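You operate a simulated robot arm through the tools that you are given. There is no shell and no other tool. Be economical: measure what you need, move in short steps, check, and stop when the job is done.

You run a simulated two-armed robot. Do the job below in one go: nothing can be reset, and whatever is moved stays where it is left.

## Task
Take the lid off the steel tin labelled "pepper" on the top of the steel table and lay it down there.

It is judged by the outcome, as a careful person would: the job done as asked, and still so three seconds after it is handed in. It fails if anything else is knocked over, pushed out of place, dropped, spilled or broken. Lids that push on must go on centred and level and be pressed home; caps that screw on are set level and turned clockwise until they are tight.

## Robot
Two 7-joint arms with two-finger grippers on one trunk, on a base that drives. Base frame: it is fixed to the floor where the robot stands at the start and does not move with it; the origin is under the middle of the robot, x ahead of it, y to its left, z up. Lengths are in m, angles in rad, forces in N, time in s.
The left shoulder is at the start at [0.073, 0.216, 1.143], the right one opposite. With the tool pointing down near the work surface each hand reaches from about 0.3 to 0.82 m from the robot's upright axis, wherever it stands, measured 20 degrees to its own side. Payload 3.18 kg a hand.
Tool frame (each hand has its own): the origin (TCP) lies between the finger pads and is the grasp point; the fingertips stand 0.03 m ahead of it; z points along the fingers, y is the line along which they close. The gripper opens to 0.144 m. The gripper's body begins 0.103 m behind the TCP.
Orientation is that of the tool frame in the base frame, as a unit quaternion [x, y, z, w]. With the fingers straight down and closing along the base's y, the tool's x points along the base's -x, its y along +y and its z along -z.

## Interface
- The arms move only by the tool play_rows. It takes "left_targets", "right_targets" or both (then of equal length, played together; a hand with none holds still); each is a list of rows, each a list of 7 numbers: the shift along the tool's x, y, z in units of 20 mm (1.0 is 20 mm), then the turn, a rotation vector about the tool's x, y, z in units of 6 degrees (1.0 is 6 degrees), then the closure in counts, from 0 (fully open) to 255 (shut). In form: [[dx, dy, dz, ax, ay, az, claw], ...]. A call has 1 to 20 rows; each row shifts and turns the commanded pose from where the row before left it, along the tool's axes as they then stand. A call with a number of a shift or a turn outside -1 to 1 is refused whole. Rows are played at 5 a second. More than 0.05 m and 0.15 rad between two rows, or a gripper value outside its range, and nothing of the call is played. Where a pose cannot be reached the arm comes as near as it can. A force on the tool above 40 N (or 10 N above the force at the start of the call, whichever is more), or a blocked arm, ends the call early, and 0.2 s more pass. Each finger halts on what it meets, pressing with about 39 N; the grip force reading is that of the motor and also rises with nothing between the fingers. The clock runs only during rows and for 0.2 s after the last one: add rows that do not move to give the fingers time. It gives the time, the measured TCP pose, the force on the tool (base axes), the opening and the grip force at its end, in the units of the frame above (readings bear some noise), with the torque about the TCP (base axes, N m) and any sound that the robot's microphone picked up, and new pictures: "views" is both (left out), scene, wrist or none (wrist: the cameras of the hands that moved).
- Cameras (640 x 400 px; columns grow to the right, rows downward): "scene" is now at [0.1487, -0.0486, 1.3316]; the picture's right is [-0.56, -0.83, 0.00], its down [-0.47, 0.32, -0.82] and it looks along [0.68, -0.46, -0.57] (base axes); focal length 251 px, centre (320, 200). "left" rides on the left gripper at [0.076, -0.016, -0.143] in its tool frame; the picture's right is [0.21, 0.98, 0.00], its down [-0.84, 0.18, -0.51] and it looks along [-0.50, 0.11, 0.86] (tool axes); focal length 218 px, centre (320, 200). "right" rides on the right gripper at [0.077, 0.016, -0.143] in its tool frame; the picture's right is [-0.21, 0.98, 0.00], its down [-0.84, -0.18, -0.51] and it looks along [-0.50, -0.11, 0.86] (tool axes); focal length 218 px, centre (320, 200).
- slide_trunk(by): slides the trunk up (or, below 0, down) by that many m; the arms and the scene camera ride with it, the base frame stays. It gives what a move gives, with no picture.
- roll_base(legs): drives the robot by 1 to 6 legs, each [ahead, left, turn to the left] in m, m and rad, along the robot's own axes; the way and the turn of a leg run together, so that a leg with both is an arc; at most 1.5 m and 3.142 rad a leg. The arms and the cameras ride along, it lands a little off, and it stops where it bumps. It gives what a move gives, and a new picture of the scene camera.
- head_to(pan, tilt): turns the head with the scene camera to pan (to the left, within 1.396 rad either way) and tilt (down, from -0.506 to 1.204), counted from straight ahead of the robot. It gives what a move gives, and a new picture of the scene camera.
- probe_pixels(camera, pixels): for up to 12 pixels [column, row] of the newest picture of that camera ("zoom" is the newest enlarged one), the place [x, y, z] in the base frame of the surface seen there, good to about 0.002 m. The clock stands still meanwhile.
- close_up(camera, box): a new picture of the part [left, top, right, bottom] of that camera's present view, enlarged. The clock stands still meanwhile.
- hand_in(): hands the job in; it is judged then, once.

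Work in short steps. Measure before you move; look again where a grasp or a placing could have gone wrong, and mend it. You have 80 turns and 260 pictures in all, those below and enlarged ones among them. Open the grippers and draw the arms clear of the work before you hand the job in, unless the task says otherwise; then end with one line.

The tools are called after ">>>" as a command line: name --argument value ..., lists and objects as JSON in quotes. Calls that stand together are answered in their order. play_rows: Moves the arms, as the interface text tells. Its arguments: {"type":"object","properties":{"left_targets":{"type":"array","items":{"type":"array","items":{"type":"number"}}},"right_targets":{"type":"array","items":{"type":"array","items":{"type":"number"}}},"views":{"type":"string","enum":["both","scene","wrist","none"]}},"required":[]} The other tools are called the same way: slide_trunk (by) slides the trunk up or down; roll_base (legs) drives the base; head_to (pan, tilt) turns the head that bears the scene camera; probe_pixels (camera, pixels) gives the place of the surface under pixels of a picture; close_up (camera, box) takes an enlarged picture of a part of a camera's view; hand_in () hands the job in.

At the start:

```text
clock: 0.0
left_tcp_pos: [0.4167, -0.0221, 1.1438]
left_tool_rot: [0.0, 1.0, 0.0, -0.001]
left_wrist_force: [-0.3, -0.2, 0.7]
left_wrist_torque: [-0.01, 0.01, -0.03]
left_gripper_width: 0.144
left_gripper_force: 0.1
right_tcp_pos: [0.2345, -0.2506, 1.1942]
right_tool_rot: [0.0, 1.0, 0.0, 0.0]
right_wrist_force: [0.1, -1.3, -0.2]
right_wrist_torque: [-0.02, 0.01, 0.0]
right_gripper_width: 0.1442
right_gripper_force: 0.0
trunk travel left (down, up): [-0.225, 0.144]
robot x, y, heading: [0.0019, -0.0028, 0.0]
head pan, tilt: [-0.595, 0.607]
```

scene: 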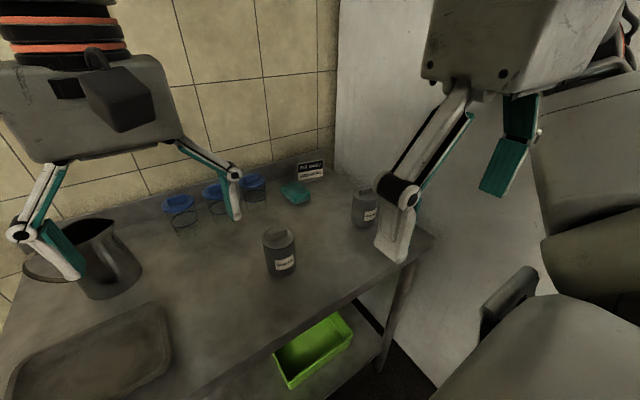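
right: 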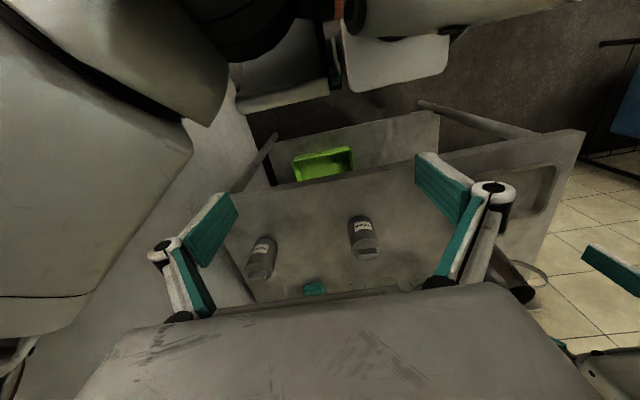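
left: 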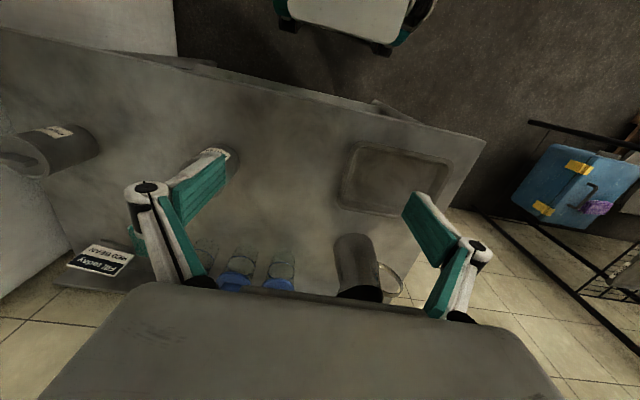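

Two tins are visible in the scene, near (280,252) and (365,207); I zoom to read the labels.

>>> close_up --camera "scene" --box '[240, 210, 320, 290]'

>>> close_up --camera "scene" --box '[330, 170, 410, 250]'

>>> close_up --camera "right" --box '[230, 190, 400, 300]'

>>> probe_pixels --camera "scene" --pixels '[[278, 233], [263, 240], [293, 238], [279, 247], [285, 263], [283, 283], [362, 190], [366, 215], [330, 250], [230, 310], [310, 225], [295, 193]]'

```text
5.00 times, centred on (280, 250) of scene
```

zoom: 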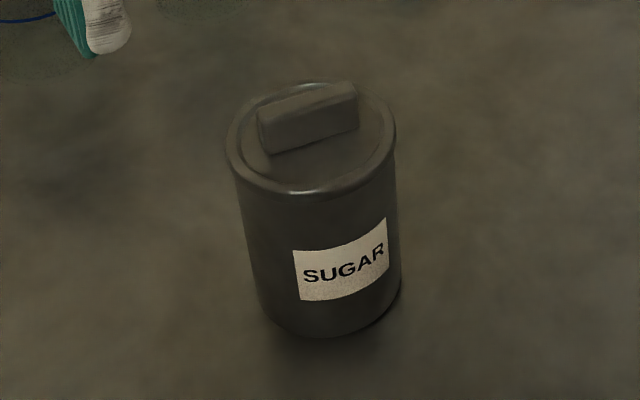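

```text
5.00 times, centred on (370, 210) of scene
```

zoom: 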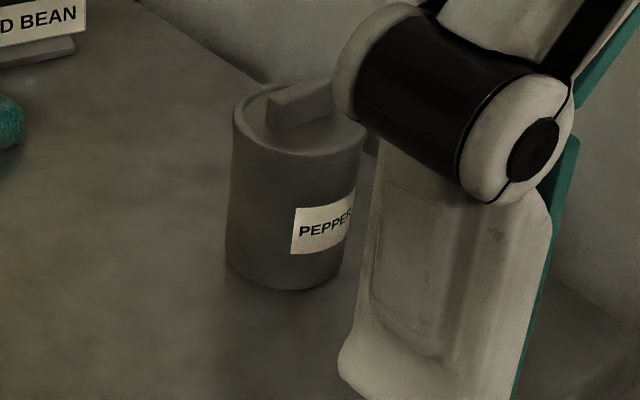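

```text
3.64 times, centred on (315, 245) of right
```

zoom: 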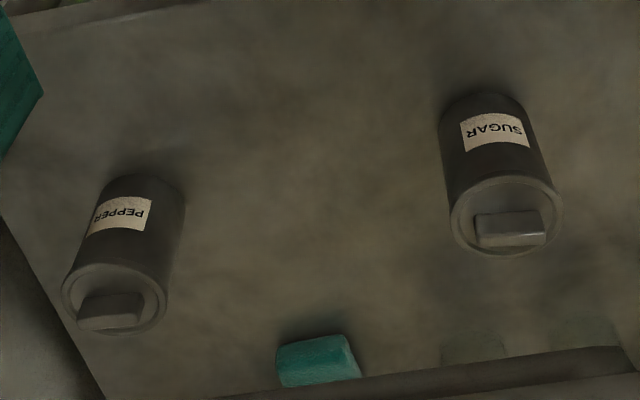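

```text
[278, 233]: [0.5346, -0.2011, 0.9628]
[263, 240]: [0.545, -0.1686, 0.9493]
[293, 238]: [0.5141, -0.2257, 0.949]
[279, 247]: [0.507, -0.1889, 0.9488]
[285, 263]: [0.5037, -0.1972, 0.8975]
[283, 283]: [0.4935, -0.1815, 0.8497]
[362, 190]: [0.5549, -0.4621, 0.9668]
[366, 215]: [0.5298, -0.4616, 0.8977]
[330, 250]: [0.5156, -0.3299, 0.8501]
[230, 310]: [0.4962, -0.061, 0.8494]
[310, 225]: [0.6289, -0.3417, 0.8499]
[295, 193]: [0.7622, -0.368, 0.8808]
```

The pepper tin is the one near (0.55, -0.465). I measure its handle, rim and surroundings in the zoomed right view.

>>> probe_pixels --camera "zoom" --pixels '[[80, 314], [140, 308], [110, 310], [90, 299], [132, 295], [64, 290], [164, 295], [112, 266], [115, 332], [120, 215], [145, 175], [110, 325]]'

>>> probe_pixels --camera "scene" --pixels '[[420, 235], [335, 185], [345, 300], [400, 270], [310, 176], [352, 150], [385, 150], [450, 250]]'

```text
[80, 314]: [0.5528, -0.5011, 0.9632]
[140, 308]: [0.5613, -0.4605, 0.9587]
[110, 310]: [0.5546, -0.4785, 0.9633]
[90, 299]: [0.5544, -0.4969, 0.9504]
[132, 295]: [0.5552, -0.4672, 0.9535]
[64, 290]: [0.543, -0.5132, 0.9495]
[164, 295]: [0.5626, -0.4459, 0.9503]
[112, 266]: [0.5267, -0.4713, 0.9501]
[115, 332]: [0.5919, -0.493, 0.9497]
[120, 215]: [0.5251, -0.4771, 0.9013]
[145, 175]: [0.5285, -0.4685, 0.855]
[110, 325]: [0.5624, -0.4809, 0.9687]
```

```text
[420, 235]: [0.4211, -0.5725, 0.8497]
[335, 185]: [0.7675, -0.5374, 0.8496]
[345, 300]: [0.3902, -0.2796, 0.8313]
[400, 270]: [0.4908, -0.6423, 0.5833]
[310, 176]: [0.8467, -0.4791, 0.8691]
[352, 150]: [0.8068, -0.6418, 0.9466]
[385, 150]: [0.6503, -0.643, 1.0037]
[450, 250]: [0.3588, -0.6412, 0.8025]
```

The pepper tin is about 0.036 m in radius around (0.558, -0.482). Its rim is at z 0.95, and the handle bar lies roughly along y with its top at 0.968. There is a wall at y = -0.641. I first turn the right hand 90° so that the fingers close along x.

>>> play_rows --right_targets '[[0, 0, 0, 0, 0, 1, 0], [0, 0, 0, 0, 0, 1, 0], [0, 0, 0, 0, 0, 1, 0], [0, 0, 0, 0, 0, 1, 0], [0, 0, 0, 0, 0, 1, 0], [0, 0, 0, 0, 0, 1, 0], [0, 0, 0, 0, 0, 1, 0], [0, 0, 0, 0, 0, 1, 0], [0, 0, 0, 0, 0, 1, 0], [0, 0, 0, 0, 0, 1, 0], [0, 0, 0, 0, 0, 1, 0], [0, 0, 0, 0, 0, 1, 0], [0, 0, 0, 0, 0, 1, 0], [0, 0, 0, 0, 0, 1, 0], [0, 0, 0, 0, 0, 1, 0]]' --views "both"

```text
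clock: 3.2
left_tcp_pos: [0.4179, -0.0218, 1.1427]
left_tool_rot: [0.0, 1.0, 0.0, 0.0]
left_wrist_force: [0.2, -0.4, 0.7]
left_wrist_torque: [0.01, 0.0, 0.02]
left_gripper_width: 0.1439
left_gripper_force: 0.0
right_tcp_pos: [0.2331, -0.25, 1.1955]
right_tool_rot: [0.708, 0.706, 0.0, -0.001]
right_wrist_force: [2.9, -1.4, 0.9]
right_wrist_torque: [-0.01, 0.06, 0.13]
right_gripper_width: 0.1439
right_gripper_force: 0.0
trunk travel left (down, up): [-0.225, 0.144]
robot x, y, heading: [-0.0014, -0.001, -0.002]
head pan, tilt: [-0.595, 0.607]
```

scene: 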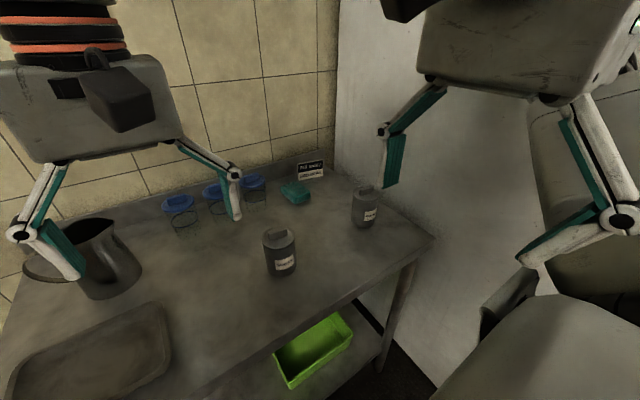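
right: 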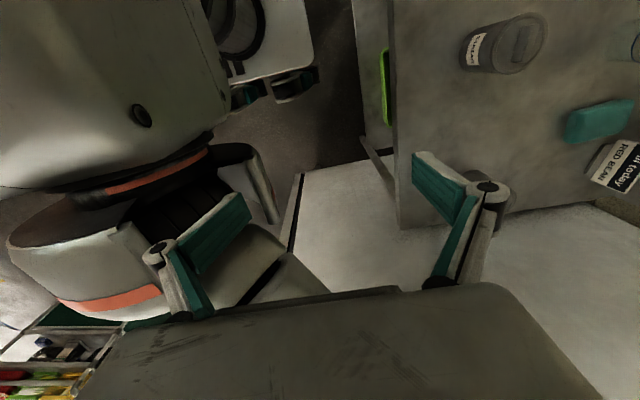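

The turn is done: the tool's x is now +y and its y is +x. I move toward a point above the tin while staying high.

>>> play_rows --right_targets '[[-0.7, 1, 0, 0, 0, 0, 0], [-0.7, 1, 0, 0, 0, 0, 0], [-0.7, 1, 0, 0, 0, 0, 0], [-0.7, 1, 0, 0, 0, 0, 0], [-0.7, 1, 0, 0, 0, 0, 0], [-0.7, 1, 0, 0, 0, 0, 0], [-0.7, 1, 0, 0, 0, 0, 0], [-0.7, 1, 0, 0, 0, 0, 0], [-0.7, 1, 0, 0, 0, 0, 0], [-0.7, 1, 0, 0, 0, 0, 0], [-0.7, 1, 0, 0, 0, 0, 0], [-0.7, 1, 0, 0, 0, 0, 0], [0, 1, 0, 0, 0, 0, 0], [0, 1, 0, 0, 0, 0, 0]]' --views "both"

```text
clock: 6.2
left_tcp_pos: [0.4186, -0.0226, 1.1444]
left_tool_rot: [0.0, 1.0, -0.001, 0.0]
left_wrist_force: [0.1, 0.0, -0.4]
left_wrist_torque: [0.02, 0.01, -0.02]
left_gripper_width: 0.1438
left_gripper_force: 0.0
right_tcp_pos: [0.5117, -0.4182, 1.1964]
right_tool_rot: [0.707, 0.707, 0.0, -0.001]
right_wrist_force: [0.0, 0.8, -0.2]
right_wrist_torque: [0.04, 0.01, 0.01]
right_gripper_width: 0.144
right_gripper_force: 0.0
trunk travel left (down, up): [-0.225, 0.144]
robot x, y, heading: [0.0024, 0.0009, 0.001]
head pan, tilt: [-0.595, 0.607]
```

scene: 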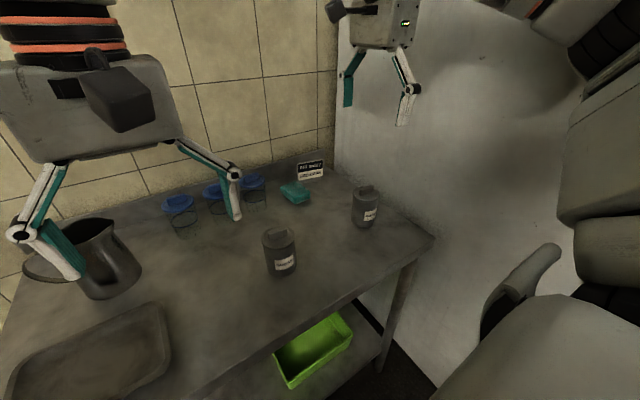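
right: 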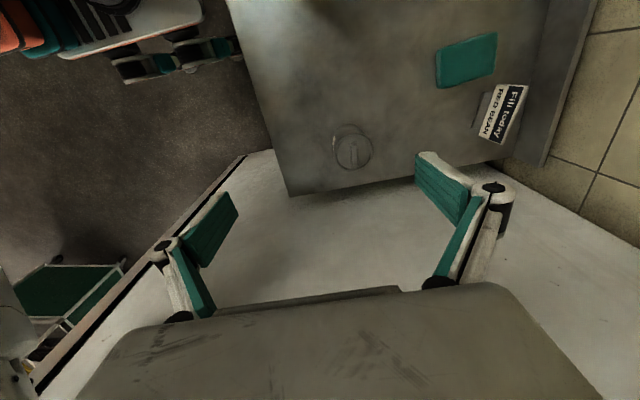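

The right camera now sees the pepper tin's lid at (352,150). I zoom in and measure it.

>>> close_up --camera "right" --box '[312, 120, 392, 180]'

```text
6.67 times, centred on (352, 150) of right
```

zoom: 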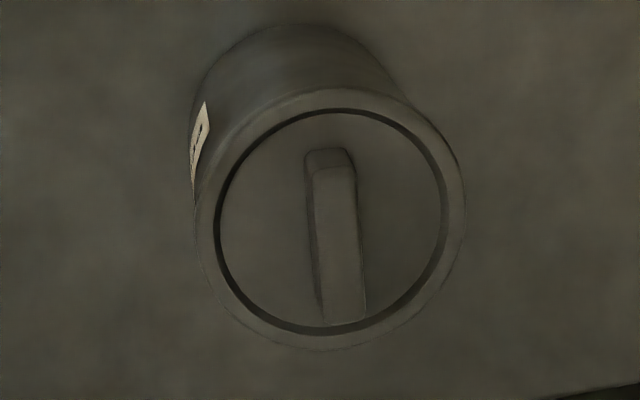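

>>> probe_pixels --camera "zoom" --pixels '[[330, 185], [345, 310], [335, 240], [352, 240], [320, 240], [314, 200], [360, 300], [205, 220], [458, 220], [330, 95], [330, 340], [270, 220]]'

```text
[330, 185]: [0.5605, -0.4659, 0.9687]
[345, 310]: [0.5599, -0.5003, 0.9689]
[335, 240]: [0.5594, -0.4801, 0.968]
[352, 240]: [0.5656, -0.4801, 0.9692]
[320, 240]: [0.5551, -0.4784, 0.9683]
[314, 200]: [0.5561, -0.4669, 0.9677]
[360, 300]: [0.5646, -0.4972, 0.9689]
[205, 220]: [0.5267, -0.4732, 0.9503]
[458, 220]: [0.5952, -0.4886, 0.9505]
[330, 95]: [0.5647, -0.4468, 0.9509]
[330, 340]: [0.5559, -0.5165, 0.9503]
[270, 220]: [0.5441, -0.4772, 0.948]
```

The handle is centred at (0.560, -0.481), runs along y, is about 10 mm thick, and spans z 0.948–0.969. I move over it and come down to z 1.03 with the fingers partly closed.

>>> play_rows --right_targets '[[-0.8, 0.6, 0, 0, 0, 0, 60], [-0.8, 0.6, 0, 0, 0, 0, 130], [-0.8, 0.6, 0, 0, 0, 0, 130], [-0.74, 0.6, 0, 0, 0, 0, 130], [0, 0, 1, 0, 0, 0, 130], [0, 0, 1, 0, 0, 0, 130], [0, 0, 1, 0, 0, 0, 130], [0, 0, 1, 0, 0, 0, 130], [0, 0, 1, 0, 0, 0, 130], [0, 0, 1, 0, 0, 0, 130], [0, 0, 1, 0, 0, 0, 130], [0, 0, 1, 0, 0, 0, 130], [0, 0, 0, 0, 0, 0, 130]]'

```text
clock: 9.0
left_tcp_pos: [0.4175, -0.0128, 1.1442]
left_tool_rot: [-0.001, 1.0, -0.005, 0.001]
left_wrist_force: [0.2, 0.5, -0.5]
left_wrist_torque: [0.0, 0.01, 0.02]
left_gripper_width: 0.144
left_gripper_force: 0.1
right_tcp_pos: [0.5623, -0.4725, 1.0386]
right_tool_rot: [0.707, 0.708, -0.003, 0.004]
right_wrist_force: [-0.2, 0.3, -0.8]
right_wrist_torque: [0.02, 0.0, 0.04]
right_gripper_width: 0.0707
right_gripper_force: 0.0
trunk travel left (down, up): [-0.225, 0.144]
robot x, y, heading: [-0.002, 0.0031, -0.002]
head pan, tilt: [-0.595, 0.607]
```

scene: 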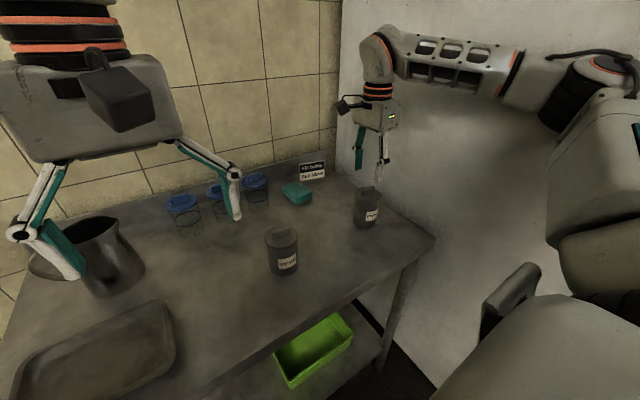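
right: 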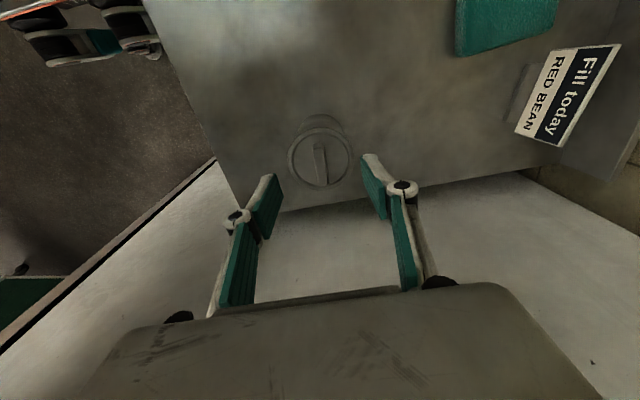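

Both hands read about 9 mm off in y with a slight tilt, so the right arm may be leaning on the wall at y = -0.64. I turn the head to look at the arm before going on.

>>> head_to --pan -1.1 --tilt 0.35

```text
clock: 9.9
left_tcp_pos: [0.4181, -0.0125, 1.1448]
left_tool_rot: [0.0, 1.0, -0.005, 0.001]
left_wrist_force: [-0.9, -0.3, -0.2]
left_wrist_torque: [0.03, -0.02, 0.03]
left_gripper_width: 0.1441
left_gripper_force: 0.1
right_tcp_pos: [0.5606, -0.4731, 1.0378]
right_tool_rot: [0.707, 0.708, -0.003, 0.003]
right_wrist_force: [0.6, 0.6, 0.8]
right_wrist_torque: [0.01, 0.01, -0.02]
right_gripper_width: 0.0705
right_gripper_force: 0.1
trunk travel left (down, up): [-0.225, 0.144]
robot x, y, heading: [-0.0016, -0.002, -0.003]
head pan, tilt: [-1.1, 0.351]
```

scene: 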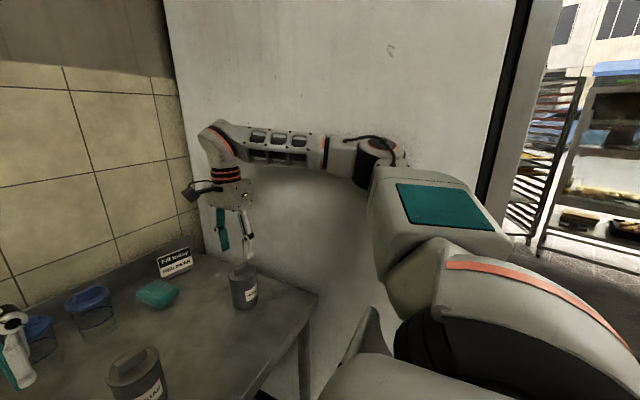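

The elbow at about (390,150) looks very near the wall; I probe it along with the wall and forearm.

>>> probe_pixels --camera "scene" --pixels '[[395, 150], [370, 142], [380, 165], [404, 160], [430, 120], [340, 150], [230, 140], [215, 155], [440, 200], [485, 150]]'

```text
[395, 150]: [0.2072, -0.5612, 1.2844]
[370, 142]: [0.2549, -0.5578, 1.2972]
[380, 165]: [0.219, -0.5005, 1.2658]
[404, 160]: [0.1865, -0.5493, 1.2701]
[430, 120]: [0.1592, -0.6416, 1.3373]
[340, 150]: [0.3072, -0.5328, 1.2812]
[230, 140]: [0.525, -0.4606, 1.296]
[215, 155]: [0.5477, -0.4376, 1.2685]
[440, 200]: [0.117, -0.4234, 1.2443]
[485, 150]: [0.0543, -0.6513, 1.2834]
```

The elbow's near side is at y -0.50 to -0.56, so its far side is touching the wall at -0.641. I raise the hand and bring it off the wall, then look left for room to drive.

>>> play_rows --right_targets '[[0.5, 0, -1, 0, 0, 0, 130], [0.5, 0, -1, 0, 0, 0, 130], [0.5, 0, -1, 0, 0, 0, 130], [0.5, 0, -1, 0, 0, 0, 130], [0.5, 0, -1, 0, 0, 0, 130], [0.5, 0, -1, 0, 0, 0, 130]]' --views "none"

>>> head_to --pan 1.2 --tilt 0.9

```text
clock: 11.3
left_tcp_pos: [0.4184, -0.0217, 1.1431]
left_tool_rot: [0.001, 1.0, 0.0, -0.001]
left_wrist_force: [0.3, 0.7, -0.1]
left_wrist_torque: [0.02, -0.02, -0.01]
left_gripper_width: 0.1441
left_gripper_force: 0.0
right_tcp_pos: [0.5613, -0.4192, 1.1574]
right_tool_rot: [0.707, 0.707, -0.001, -0.001]
right_wrist_force: [-0.3, 0.2, 1.2]
right_wrist_torque: [-0.04, -0.02, 0.05]
right_gripper_width: 0.0707
right_gripper_force: 0.0
trunk travel left (down, up): [-0.225, 0.144]
robot x, y, heading: [0.0024, 0.0021, -0.001]
head pan, tilt: [-1.1, 0.351]
```

```text
clock: 13.5
left_tcp_pos: [0.419, -0.0216, 1.1434]
left_tool_rot: [0.0, 1.0, 0.0, 0.0]
left_wrist_force: [0.7, 0.2, 0.5]
left_wrist_torque: [-0.03, -0.01, -0.01]
left_gripper_width: 0.1437
left_gripper_force: 0.1
right_tcp_pos: [0.5613, -0.4213, 1.1566]
right_tool_rot: [0.706, 0.708, 0.0, 0.0]
right_wrist_force: [0.1, 0.0, 0.2]
right_wrist_torque: [0.04, -0.03, -0.02]
right_gripper_width: 0.0706
right_gripper_force: 0.0
trunk travel left (down, up): [-0.225, 0.144]
robot x, y, heading: [0.0001, -0.0002, 0.003]
head pan, tilt: [1.201, 0.901]
```

scene: 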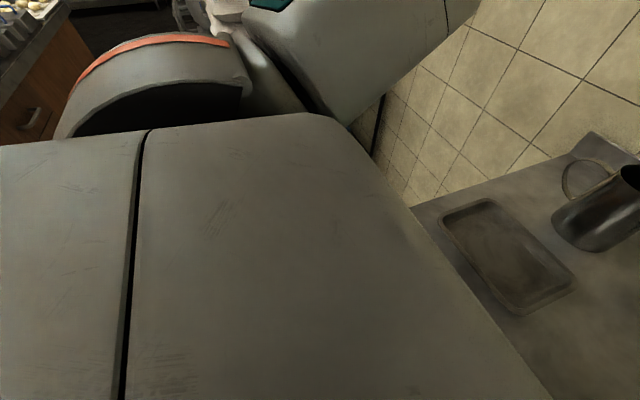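

The readings are back to normal. The left side looks clear, so I drive 0.09 m left and look at the tin again.

>>> roll_base --legs '[[0, 0.09, 0]]'

>>> head_to --pan -0.9 --tilt 0.5

```text
clock: 14.9
left_tcp_pos: [0.418, 0.0659, 1.1443]
left_tool_rot: [0.001, 1.0, 0.001, 0.0]
left_wrist_force: [0.2, -0.3, -0.4]
left_wrist_torque: [-0.05, 0.01, -0.01]
left_gripper_width: 0.1438
left_gripper_force: 0.1
right_tcp_pos: [0.5605, -0.3332, 1.1575]
right_tool_rot: [0.708, 0.706, 0.0, 0.0]
right_wrist_force: [0.1, 1.5, -0.7]
right_wrist_torque: [-0.03, 0.02, 0.0]
right_gripper_width: 0.0705
right_gripper_force: 0.0
trunk travel left (down, up): [-0.225, 0.144]
robot x, y, heading: [0.0017, 0.0872, -0.001]
head pan, tilt: [1.201, 0.901]
```

scene: 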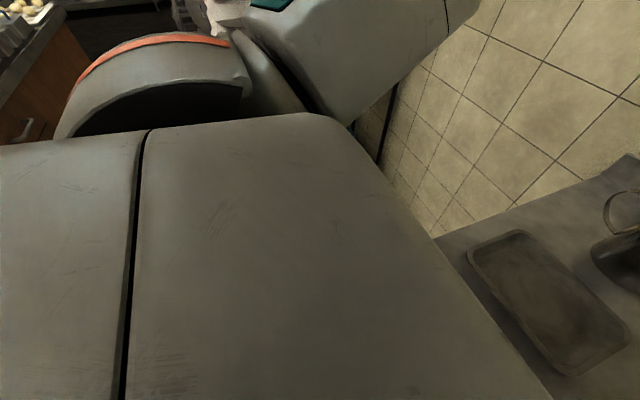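

```text
clock: 16.9
left_tcp_pos: [0.4183, 0.065, 1.1444]
left_tool_rot: [0.001, 1.0, -0.001, 0.001]
left_wrist_force: [0.7, -0.4, -0.1]
left_wrist_torque: [-0.03, 0.0, 0.0]
left_gripper_width: 0.1439
left_gripper_force: 0.1
right_tcp_pos: [0.5602, -0.3337, 1.156]
right_tool_rot: [0.708, 0.706, 0.0, -0.001]
right_wrist_force: [-0.2, 0.0, -0.1]
right_wrist_torque: [0.04, 0.01, 0.01]
right_gripper_width: 0.0704
right_gripper_force: 0.0
trunk travel left (down, up): [-0.225, 0.144]
robot x, y, heading: [0.0024, 0.0888, -0.005]
head pan, tilt: [-0.901, 0.499]
```

scene: 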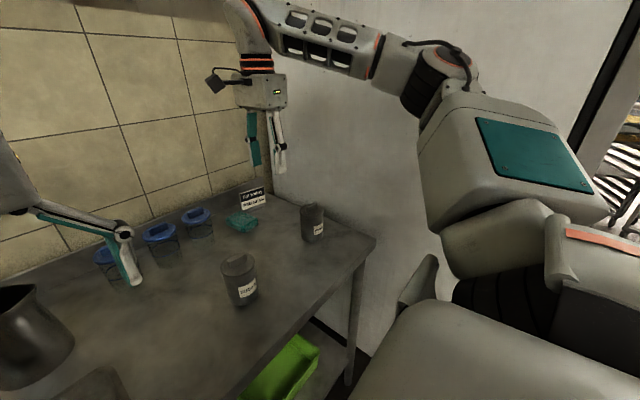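

Base is at y 0.088. I move the hand back over the handle (0.147 m toward -y), then down to z about 1.04.

>>> play_rows --right_targets '[[-1, 0, 0, 0, 0, 0, 130], [-1, 0, 0, 0, 0, 0, 130], [-1, 0, 0, 0, 0, 0, 130], [-1, 0, 0, 0, 0, 0, 130], [-1, 0, 0, 0, 0, 0, 130], [-1, 0, 0, 0, 0, 0, 130], [-1, 0, 0, 0, 0, 0, 130], [-0.37, 0, 0, 0, 0, 0, 130], [0, 0, 1, 0, 0, 0, 130], [0, 0, 1, 0, 0, 0, 130], [0, 0, 1, 0, 0, 0, 130], [0, 0, 1, 0, 0, 0, 130], [0, 0, 1, 0, 0, 0, 130], [0, 0, 1, 0, 0, 0, 130], [0, 0, 0, 0, 0, 0, 130]]'

```text
clock: 20.1
left_tcp_pos: [0.418, 0.0652, 1.1442]
left_tool_rot: [0.0, 1.0, 0.0, 0.0]
left_wrist_force: [0.4, 0.5, 0.0]
left_wrist_torque: [0.0, -0.02, 0.01]
left_gripper_width: 0.1441
left_gripper_force: 0.0
right_tcp_pos: [0.5621, -0.4815, 1.036]
right_tool_rot: [0.708, 0.707, -0.001, -0.001]
right_wrist_force: [-0.2, -0.3, 0.6]
right_wrist_torque: [-0.03, 0.0, 0.03]
right_gripper_width: 0.0709
right_gripper_force: 0.1
trunk travel left (down, up): [-0.225, 0.144]
robot x, y, heading: [-0.0012, 0.0844, -0.001]
head pan, tilt: [-0.901, 0.499]
```

scene: 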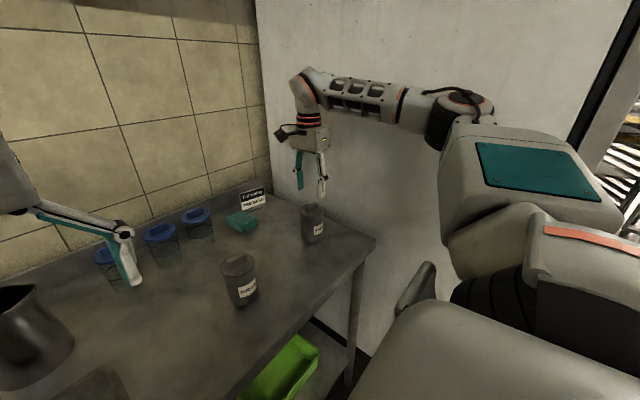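
right: 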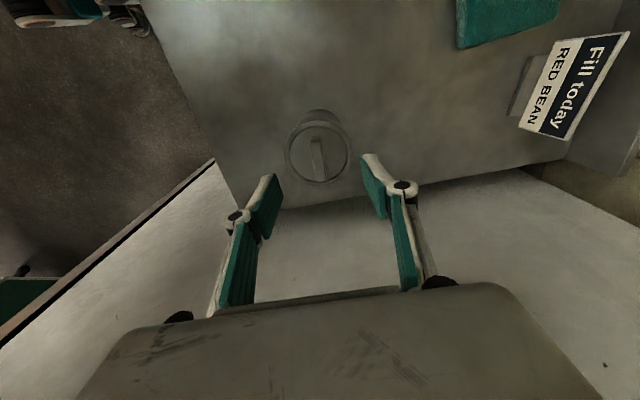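

No sign of contact now. I recheck where the handle is in the right view before the final descent.

>>> close_up --camera "right" --box '[270, 105, 370, 205]'

>>> probe_pixels --camera "right" --pixels '[[316, 145], [318, 155], [320, 170], [289, 155], [346, 155], [316, 122]]'

```text
4.00 times, centred on (320, 155) of right
```

zoom: 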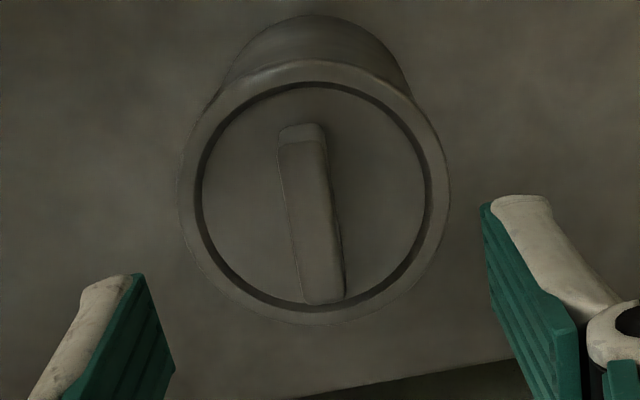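

```text
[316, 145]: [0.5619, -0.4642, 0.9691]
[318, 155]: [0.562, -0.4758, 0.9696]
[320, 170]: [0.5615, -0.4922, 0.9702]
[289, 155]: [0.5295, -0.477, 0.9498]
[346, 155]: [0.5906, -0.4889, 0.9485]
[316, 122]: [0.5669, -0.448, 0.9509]
```

The handle is at x 0.561, y -0.481, right under the hand. I descend 52 mm so the fingertips stop just above the rim, then close.

>>> play_rows --right_targets '[[0, 0, 1, 0, 0, 0, 130], [0, 0, 1, 0, 0, 0, 130], [0, -0.03, 0.6, 0, 0, 0, 130], [0, 0, 0, 0, 0, 0, 130], [0, 0, 0, 0, 0, 0, 180], [0, 0, 0, 0, 0, 0, 215], [0, 0, 0, 0, 0, 0, 230], [0, 0, 0, 0, 0, 0, 245], [0, 0, 0, 0, 0, 0, 255], [0, 0, 0, 0, 0, 0, 255]]'

```text
clock: 22.3
left_tcp_pos: [0.4191, 0.0648, 1.1439]
left_tool_rot: [0.001, 1.0, 0.0, -0.001]
left_wrist_force: [-0.4, 0.3, -0.1]
left_wrist_torque: [-0.02, 0.02, 0.04]
left_gripper_width: 0.1439
left_gripper_force: 0.1
right_tcp_pos: [0.5603, -0.4804, 0.9824]
right_tool_rot: [0.708, 0.706, -0.001, 0.001]
right_wrist_force: [0.0, -0.3, -0.2]
right_wrist_torque: [0.0, -0.02, -0.02]
right_gripper_width: 0.0103
right_gripper_force: 38.8
trunk travel left (down, up): [-0.225, 0.144]
robot x, y, heading: [-0.0012, 0.0864, 0.001]
head pan, tilt: [-0.901, 0.499]
heard: snap
```

scene: 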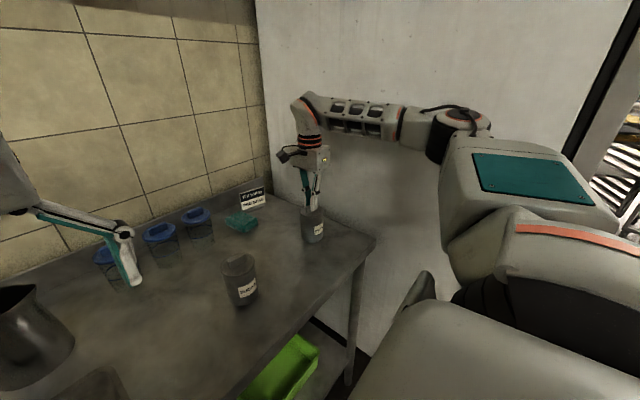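
right: 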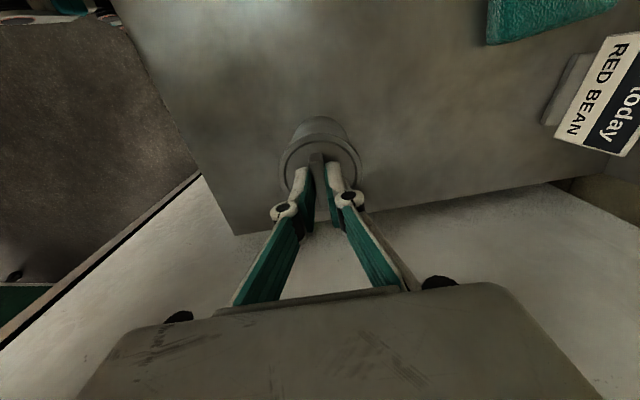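

The grip is on at 10.3 mm, but a snap was heard. I zoom in to check the handle and lid.

>>> close_up --camera "right" --box '[260, 100, 380, 220]'

>>> close_up --camera "scene" --box '[270, 170, 350, 250]'

```text
3.33 times, centred on (320, 160) of right
```

zoom: 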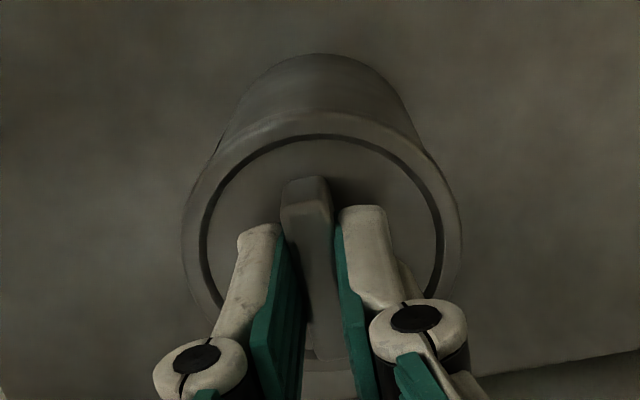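

```text
5.00 times, centred on (310, 210) of scene
```

zoom: 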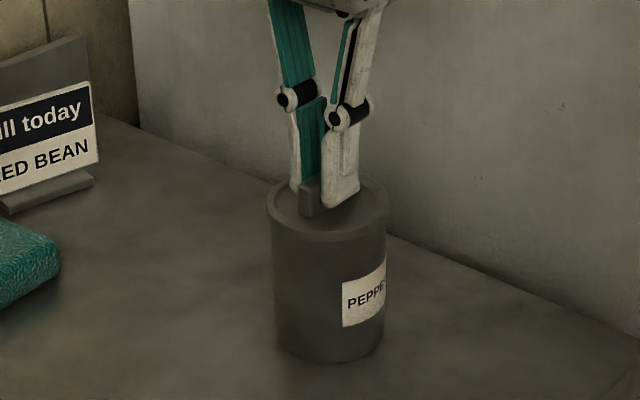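

Everything looks intact and the handle is held. I lift gently by 10 mm to see whether the lid comes off or the tin follows.

>>> play_rows --right_targets '[[0, 0, -0.1, 0, 0, 0, 255], [0, 0, -0.1, 0, 0, 0, 255], [0, 0, -0.1, 0, 0, 0, 255], [0, 0, -0.1, 0, 0, 0, 255], [0, 0, -0.1, 0, 0, 0, 255], [0, 0, 0, 0, 0, 0, 255]]'

>>> close_up --camera "scene" --box '[270, 170, 350, 250]'

```text
clock: 23.7
left_tcp_pos: [0.4172, 0.065, 1.1436]
left_tool_rot: [0.0, 1.0, 0.0, 0.0]
left_wrist_force: [-0.4, -0.5, 0.2]
left_wrist_torque: [0.0, 0.0, 0.0]
left_gripper_width: 0.1437
left_gripper_force: 0.1
right_tcp_pos: [0.5599, -0.4801, 0.9948]
right_tool_rot: [0.708, 0.706, -0.001, 0.0]
right_wrist_force: [0.2, -0.3, 0.1]
right_wrist_torque: [-0.01, -0.02, -0.02]
right_gripper_width: 0.0101
right_gripper_force: 39.1
trunk travel left (down, up): [-0.225, 0.144]
robot x, y, heading: [0.0014, 0.09, -0.003]
head pan, tilt: [-0.901, 0.499]
```

scene: 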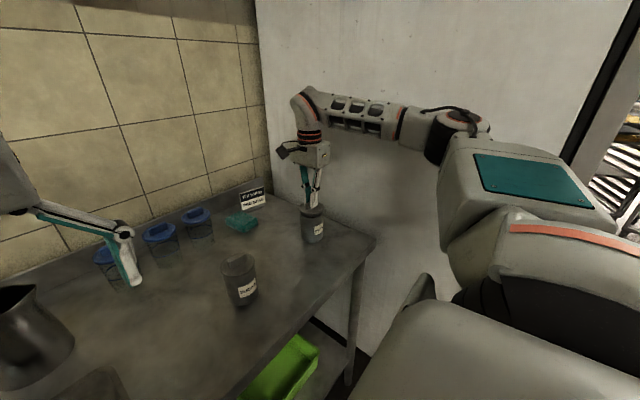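
right: 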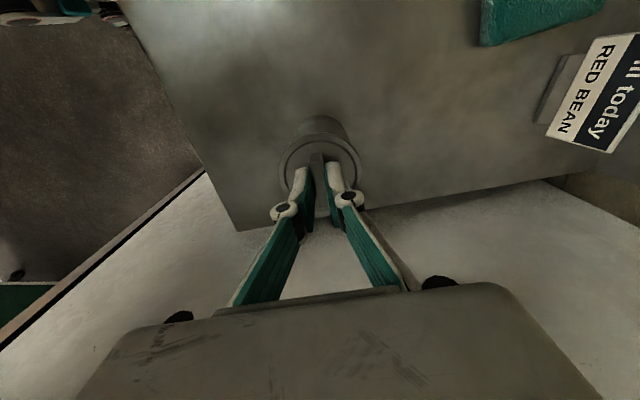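

```text
5.00 times, centred on (310, 210) of scene
```

zoom: 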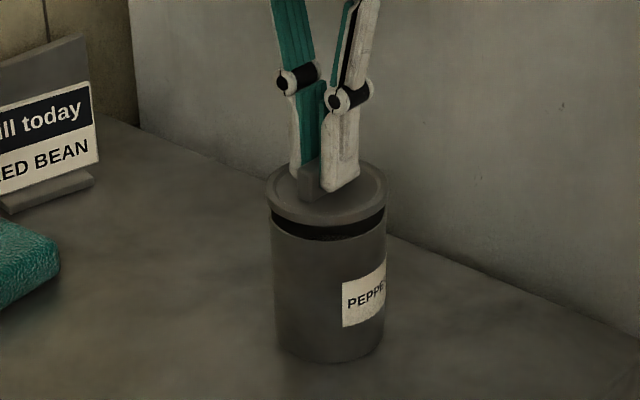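

The lid lifts off cleanly and the tin stays put. I raise it another 80 mm, then shift +y toward the clear spot at about (0.56, -0.345).

>>> play_rows --right_targets '[[0, 0, -0.5, 0, 0, 0, 255], [0, 0, -1, 0, 0, 0, 255], [0, 0, -1, 0, 0, 0, 255], [0, 0, -1, 0, 0, 0, 255], [0, 0, -0.5, 0, 0, 0, 255], [0.5, 0, 0, 0, 0, 0, 255], [1, 0, 0, 0, 0, 0, 255], [1, 0, 0, 0, 0, 0, 255], [1, 0, 0, 0, 0, 0, 255], [1, 0, 0, 0, 0, 0, 255], [1, 0, 0, 0, 0, 0, 255], [0.8, 0, 0, 0, 0, 0, 255], [0.45, 0, 0, 0, 0, 0, 255], [0, 0, 0, 0, 0, 0, 255]]'

>>> close_up --camera "scene" --box '[230, 150, 350, 270]'

```text
clock: 26.7
left_tcp_pos: [0.4196, 0.0647, 1.1442]
left_tool_rot: [0.001, 1.0, 0.0, -0.001]
left_wrist_force: [-0.5, 0.2, 0.0]
left_wrist_torque: [0.03, -0.03, 0.02]
left_gripper_width: 0.1439
left_gripper_force: 0.0
right_tcp_pos: [0.5597, -0.3455, 1.0749]
right_tool_rot: [0.708, 0.707, -0.001, -0.001]
right_wrist_force: [0.3, 0.5, -0.3]
right_wrist_torque: [-0.02, -0.01, 0.01]
right_gripper_width: 0.0104
right_gripper_force: 38.8
trunk travel left (down, up): [-0.225, 0.144]
robot x, y, heading: [-0.0021, 0.0883, -0.001]
head pan, tilt: [-0.901, 0.499]
```

scene: 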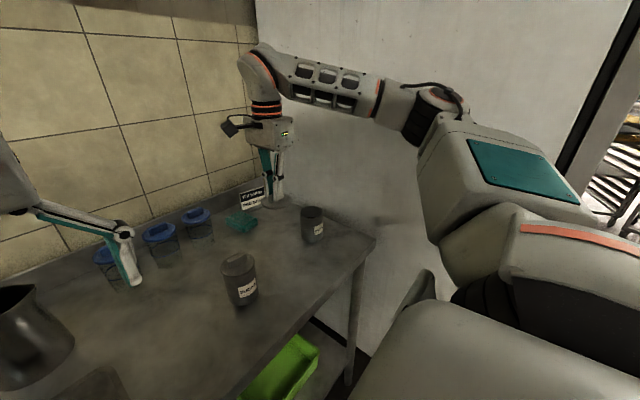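
right: 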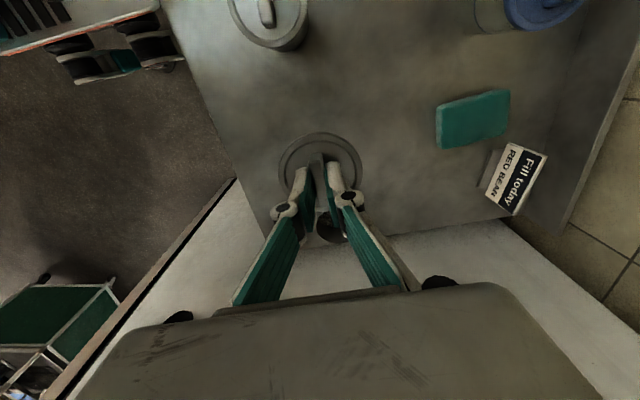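

```text
3.33 times, centred on (290, 210) of scene
```

zoom: 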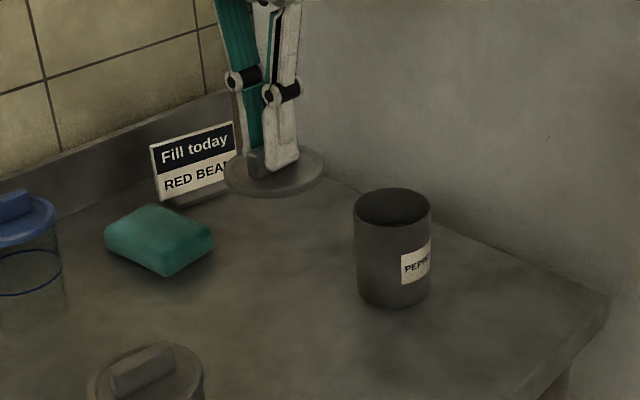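

The lid is held level and the spot below is clear. I descend to about z 0.915 and then measure the gap.

>>> play_rows --right_targets '[[0, 0, 0.5, 0, 0, 0, 255], [0, 0, 1, 0, 0, 0, 255], [0, 0, 1, 0, 0, 0, 255], [0, 0, 1, 0, 0, 0, 255], [0, 0, 1, 0, 0, 0, 255], [0, 0, 1, 0, 0, 0, 255], [0, 0, 1, 0, 0, 0, 255], [0, 0, 1, 0, 0, 0, 255], [0, 0, 0.5, 0, 0, 0, 255], [0, 0, 0, 0, 0, 0, 255]]'

>>> close_up --camera "scene" --box '[240, 180, 320, 260]'

```text
clock: 28.9
left_tcp_pos: [0.4172, 0.0646, 1.145]
left_tool_rot: [0.001, 1.0, -0.001, 0.0]
left_wrist_force: [0.4, 0.7, -0.2]
left_wrist_torque: [-0.02, -0.03, -0.04]
left_gripper_width: 0.144
left_gripper_force: 0.0
right_tcp_pos: [0.5607, -0.3443, 0.9133]
right_tool_rot: [0.708, 0.706, -0.001, 0.0]
right_wrist_force: [-0.2, -0.5, -1.2]
right_wrist_torque: [-0.03, 0.01, 0.0]
right_gripper_width: 0.0103
right_gripper_force: 39.2
trunk travel left (down, up): [-0.225, 0.144]
robot x, y, heading: [-0.0008, 0.0884, -0.001]
head pan, tilt: [-0.901, 0.499]
```

scene: 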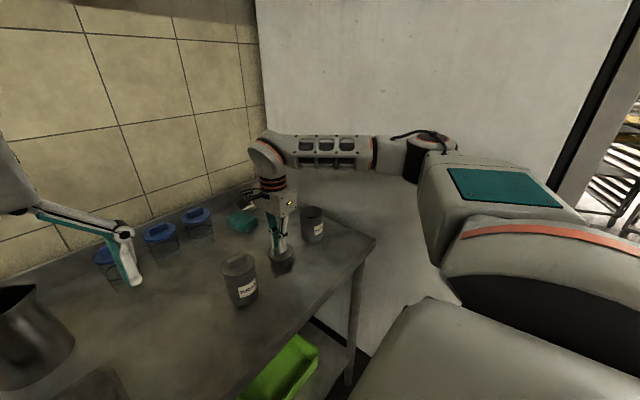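
right: 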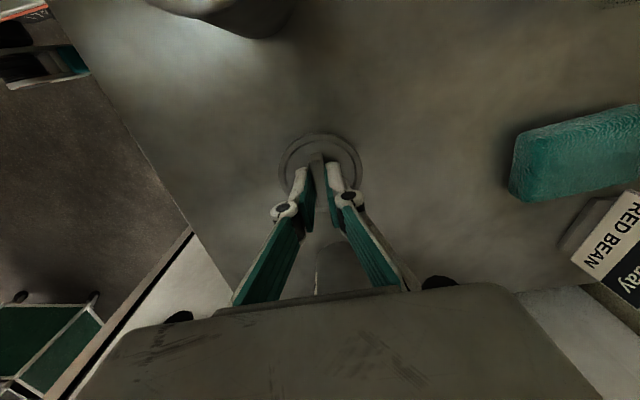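

```text
5.00 times, centred on (280, 220) of scene
```

zoom: 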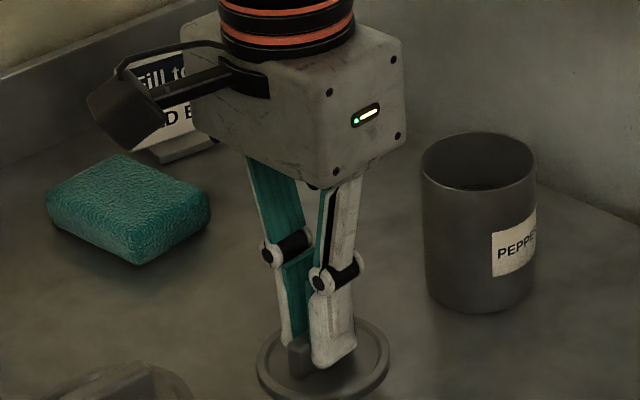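

There is still some gap and no force. I lower by 3 mm steps for 12 mm and check the force.

>>> play_rows --right_targets '[[0, 0, 0.15, 0, 0, 0, 255], [0, 0, 0.15, 0, 0, 0, 255], [0, 0, 0.15, 0, 0, 0, 255], [0, 0, 0.15, 0, 0, 0, 255], [0, 0, 0, 0, 0, 0, 255]]' --views "none"

>>> close_up --camera "scene" --box '[260, 230, 310, 280]'

```text
clock: 30.1
left_tcp_pos: [0.4189, 0.0652, 1.1437]
left_tool_rot: [0.001, 1.0, 0.0, 0.0]
left_wrist_force: [-0.6, 0.0, -0.2]
left_wrist_torque: [0.02, 0.01, 0.02]
left_gripper_width: 0.144
left_gripper_force: 0.0
right_tcp_pos: [0.5613, -0.3464, 0.9025]
right_tool_rot: [0.707, 0.707, 0.0, -0.001]
right_wrist_force: [0.1, -0.2, -0.3]
right_wrist_torque: [0.02, -0.02, -0.03]
right_gripper_width: 0.0103
right_gripper_force: 38.6
trunk travel left (down, up): [-0.225, 0.144]
robot x, y, heading: [-0.0023, 0.0861, -0.001]
head pan, tilt: [-0.901, 0.499]
```

```text
8.00 times, centred on (285, 255) of scene
```

zoom: 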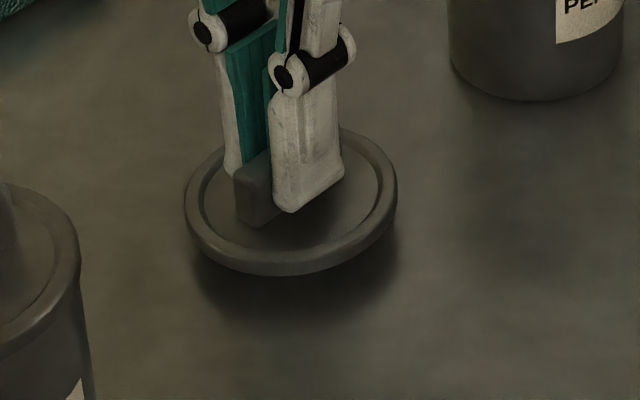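

Still a gap of roughly a centimetre under the lid. I continue in 2 mm steps.

>>> play_rows --right_targets '[[0, 0, 0.1, 0, 0, 0, 255], [0, 0, 0.1, 0, 0, 0, 255], [0, 0, 0.1, 0, 0, 0, 255], [0, 0, 0, 0, 0, 0, 255]]' --views "none"

>>> close_up --camera "scene" --box '[260, 230, 310, 280]'

```text
clock: 31.1
left_tcp_pos: [0.4182, 0.0644, 1.1427]
left_tool_rot: [0.001, 1.0, 0.0, -0.001]
left_wrist_force: [-0.2, 0.5, 0.1]
left_wrist_torque: [-0.03, 0.0, -0.01]
left_gripper_width: 0.144
left_gripper_force: 0.0
right_tcp_pos: [0.5594, -0.3454, 0.8968]
right_tool_rot: [0.708, 0.707, -0.001, -0.001]
right_wrist_force: [0.4, 0.5, -0.7]
right_wrist_torque: [-0.01, -0.02, 0.01]
right_gripper_width: 0.0101
right_gripper_force: 39.1
trunk travel left (down, up): [-0.225, 0.144]
robot x, y, heading: [0.0042, 0.0899, 0.0]
head pan, tilt: [-0.901, 0.499]
```

```text
8.00 times, centred on (285, 255) of scene
```

zoom: 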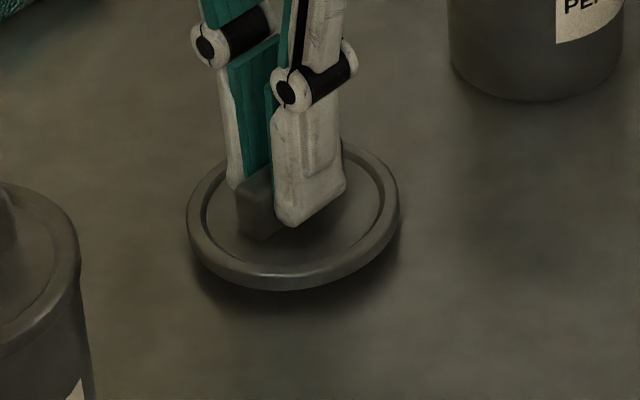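

Gap is now smaller, about 5 mm. I lower another 5 mm in 1 mm steps.

>>> play_rows --right_targets '[[0, 0, 0.05, 0, 0, 0, 255], [0, 0, 0.05, 0, 0, 0, 255], [0, 0, 0.05, 0, 0, 0, 255], [0, 0, 0.05, 0, 0, 0, 255], [0, 0, 0.05, 0, 0, 0, 255], [0, 0, 0, 0, 0, 0, 255]]' --views "none"

>>> close_up --camera "scene" --box '[260, 230, 310, 280]'

```text
clock: 32.5
left_tcp_pos: [0.4184, 0.066, 1.1432]
left_tool_rot: [0.001, 1.0, 0.001, 0.0]
left_wrist_force: [-0.4, 0.0, 0.3]
left_wrist_torque: [0.03, -0.03, 0.04]
left_gripper_width: 0.1439
left_gripper_force: 0.0
right_tcp_pos: [0.5606, -0.3459, 0.8905]
right_tool_rot: [0.708, 0.706, -0.001, 0.0]
right_wrist_force: [0.8, -0.3, -0.2]
right_wrist_torque: [-0.01, -0.01, 0.0]
right_gripper_width: 0.0104
right_gripper_force: 39.5
trunk travel left (down, up): [-0.225, 0.144]
robot x, y, heading: [0.0006, 0.0875, -0.002]
head pan, tilt: [-0.901, 0.499]
```

```text
8.00 times, centred on (285, 255) of scene
```

zoom: 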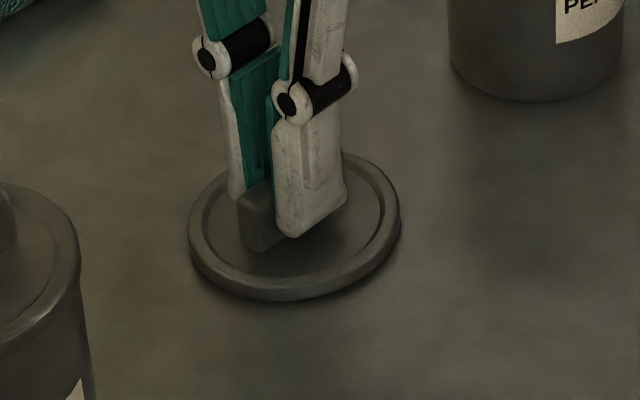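

Almost down, with 1–2 mm left and no force yet. I lower 2 mm more.

>>> play_rows --right_targets '[[0, 0, 0.05, 0, 0, 0, 255], [0, 0, 0.05, 0, 0, 0, 255], [0, 0, 0, 0, 0, 0, 255]]' --views "none"

>>> close_up --camera "scene" --box '[260, 230, 310, 280]'

```text
clock: 33.3
left_tcp_pos: [0.4184, 0.0653, 1.1433]
left_tool_rot: [0.001, 1.0, -0.001, 0.0]
left_wrist_force: [-0.4, -0.2, 0.5]
left_wrist_torque: [-0.02, 0.02, 0.03]
left_gripper_width: 0.1442
left_gripper_force: 0.2
right_tcp_pos: [0.5599, -0.3454, 0.8908]
right_tool_rot: [0.708, 0.706, 0.0, 0.0]
right_wrist_force: [0.1, 0.1, 2.6]
right_wrist_torque: [0.0, -0.01, 0.02]
right_gripper_width: 0.0103
right_gripper_force: 38.7
trunk travel left (down, up): [-0.225, 0.144]
robot x, y, heading: [0.0031, 0.0905, -0.007]
head pan, tilt: [-0.901, 0.499]
```

```text
8.00 times, centred on (285, 255) of scene
```

zoom: 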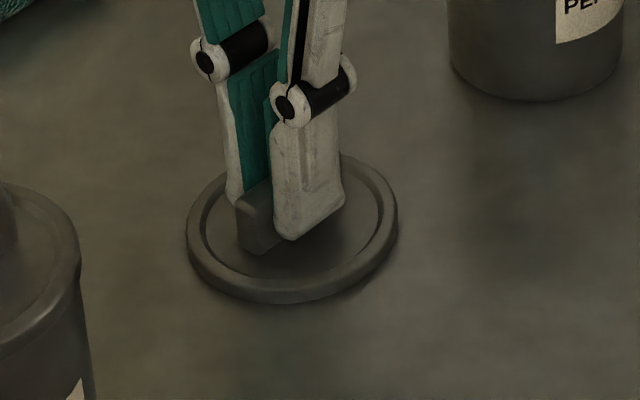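

The upward force of 2.6 N shows the lid is on the table. I open gently to about 0.06 m and lift the hand away.

>>> play_rows --right_targets '[[0, 0, 0, 0, 0, 0, 225], [0, 0, 0, 0, 0, 0, 200], [0, 0, 0, 0, 0, 0, 160], [0, 0, 0, 0, 0, 0, 150], [0, 0, -0.5, 0, 0, 0, 150], [0, 0, -1, 0, 0, 0, 150], [0, 0, -1, 0, 0, 0, 150], [0, 0, -1, 0, 0, 0, 150], [0, 0, -1, 0, 0, 0, 150], [0, 0, -1, 0, 0, 0, 150], [0, 0, -1, 0, 0, 0, 150], [0, 0, -1, 0, 0, 0, 150], [0, 0, -1, 0, 0, 0, 150], [0, -1, -1, 0, 0, 0, 100], [0, -1, -1, 0, 0, 0, 50], [0, -1, 0, 0, 0, 0, 0], [0, -1, 0, 0, 0, 0, 0], [0, -1, 0, 0, 0, 0, 0], [0, -1, 0, 0, 0, 0, 0], [0, 0, 0, 0, 0, 0, 0]]'

>>> close_up --camera "scene" --box '[220, 180, 340, 300]'

```text
clock: 37.5
left_tcp_pos: [0.4185, 0.0651, 1.1432]
left_tool_rot: [0.001, 1.0, 0.0, 0.0]
left_wrist_force: [0.2, 0.1, 0.2]
left_wrist_torque: [0.01, 0.01, -0.04]
left_gripper_width: 0.1437
left_gripper_force: 0.0
right_tcp_pos: [0.4411, -0.3436, 1.0997]
right_tool_rot: [0.708, 0.707, -0.001, -0.001]
right_wrist_force: [0.0, 0.2, -0.4]
right_wrist_torque: [0.0, -0.01, 0.02]
right_gripper_width: 0.1441
right_gripper_force: 0.1
trunk travel left (down, up): [-0.225, 0.144]
robot x, y, heading: [0.0005, 0.0855, -0.001]
head pan, tilt: [-0.901, 0.499]
```

scene: 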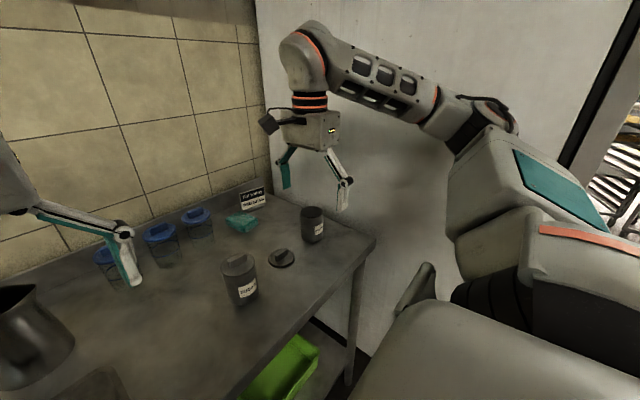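
right: 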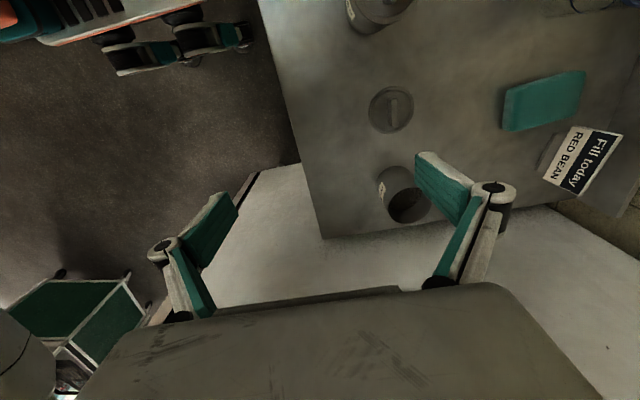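

```text
3.33 times, centred on (280, 240) of scene
```

zoom: 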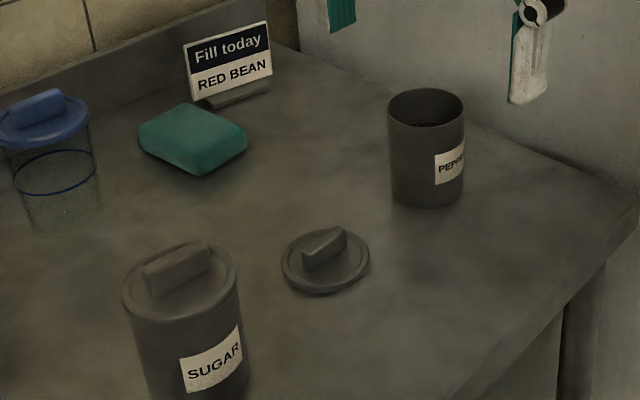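

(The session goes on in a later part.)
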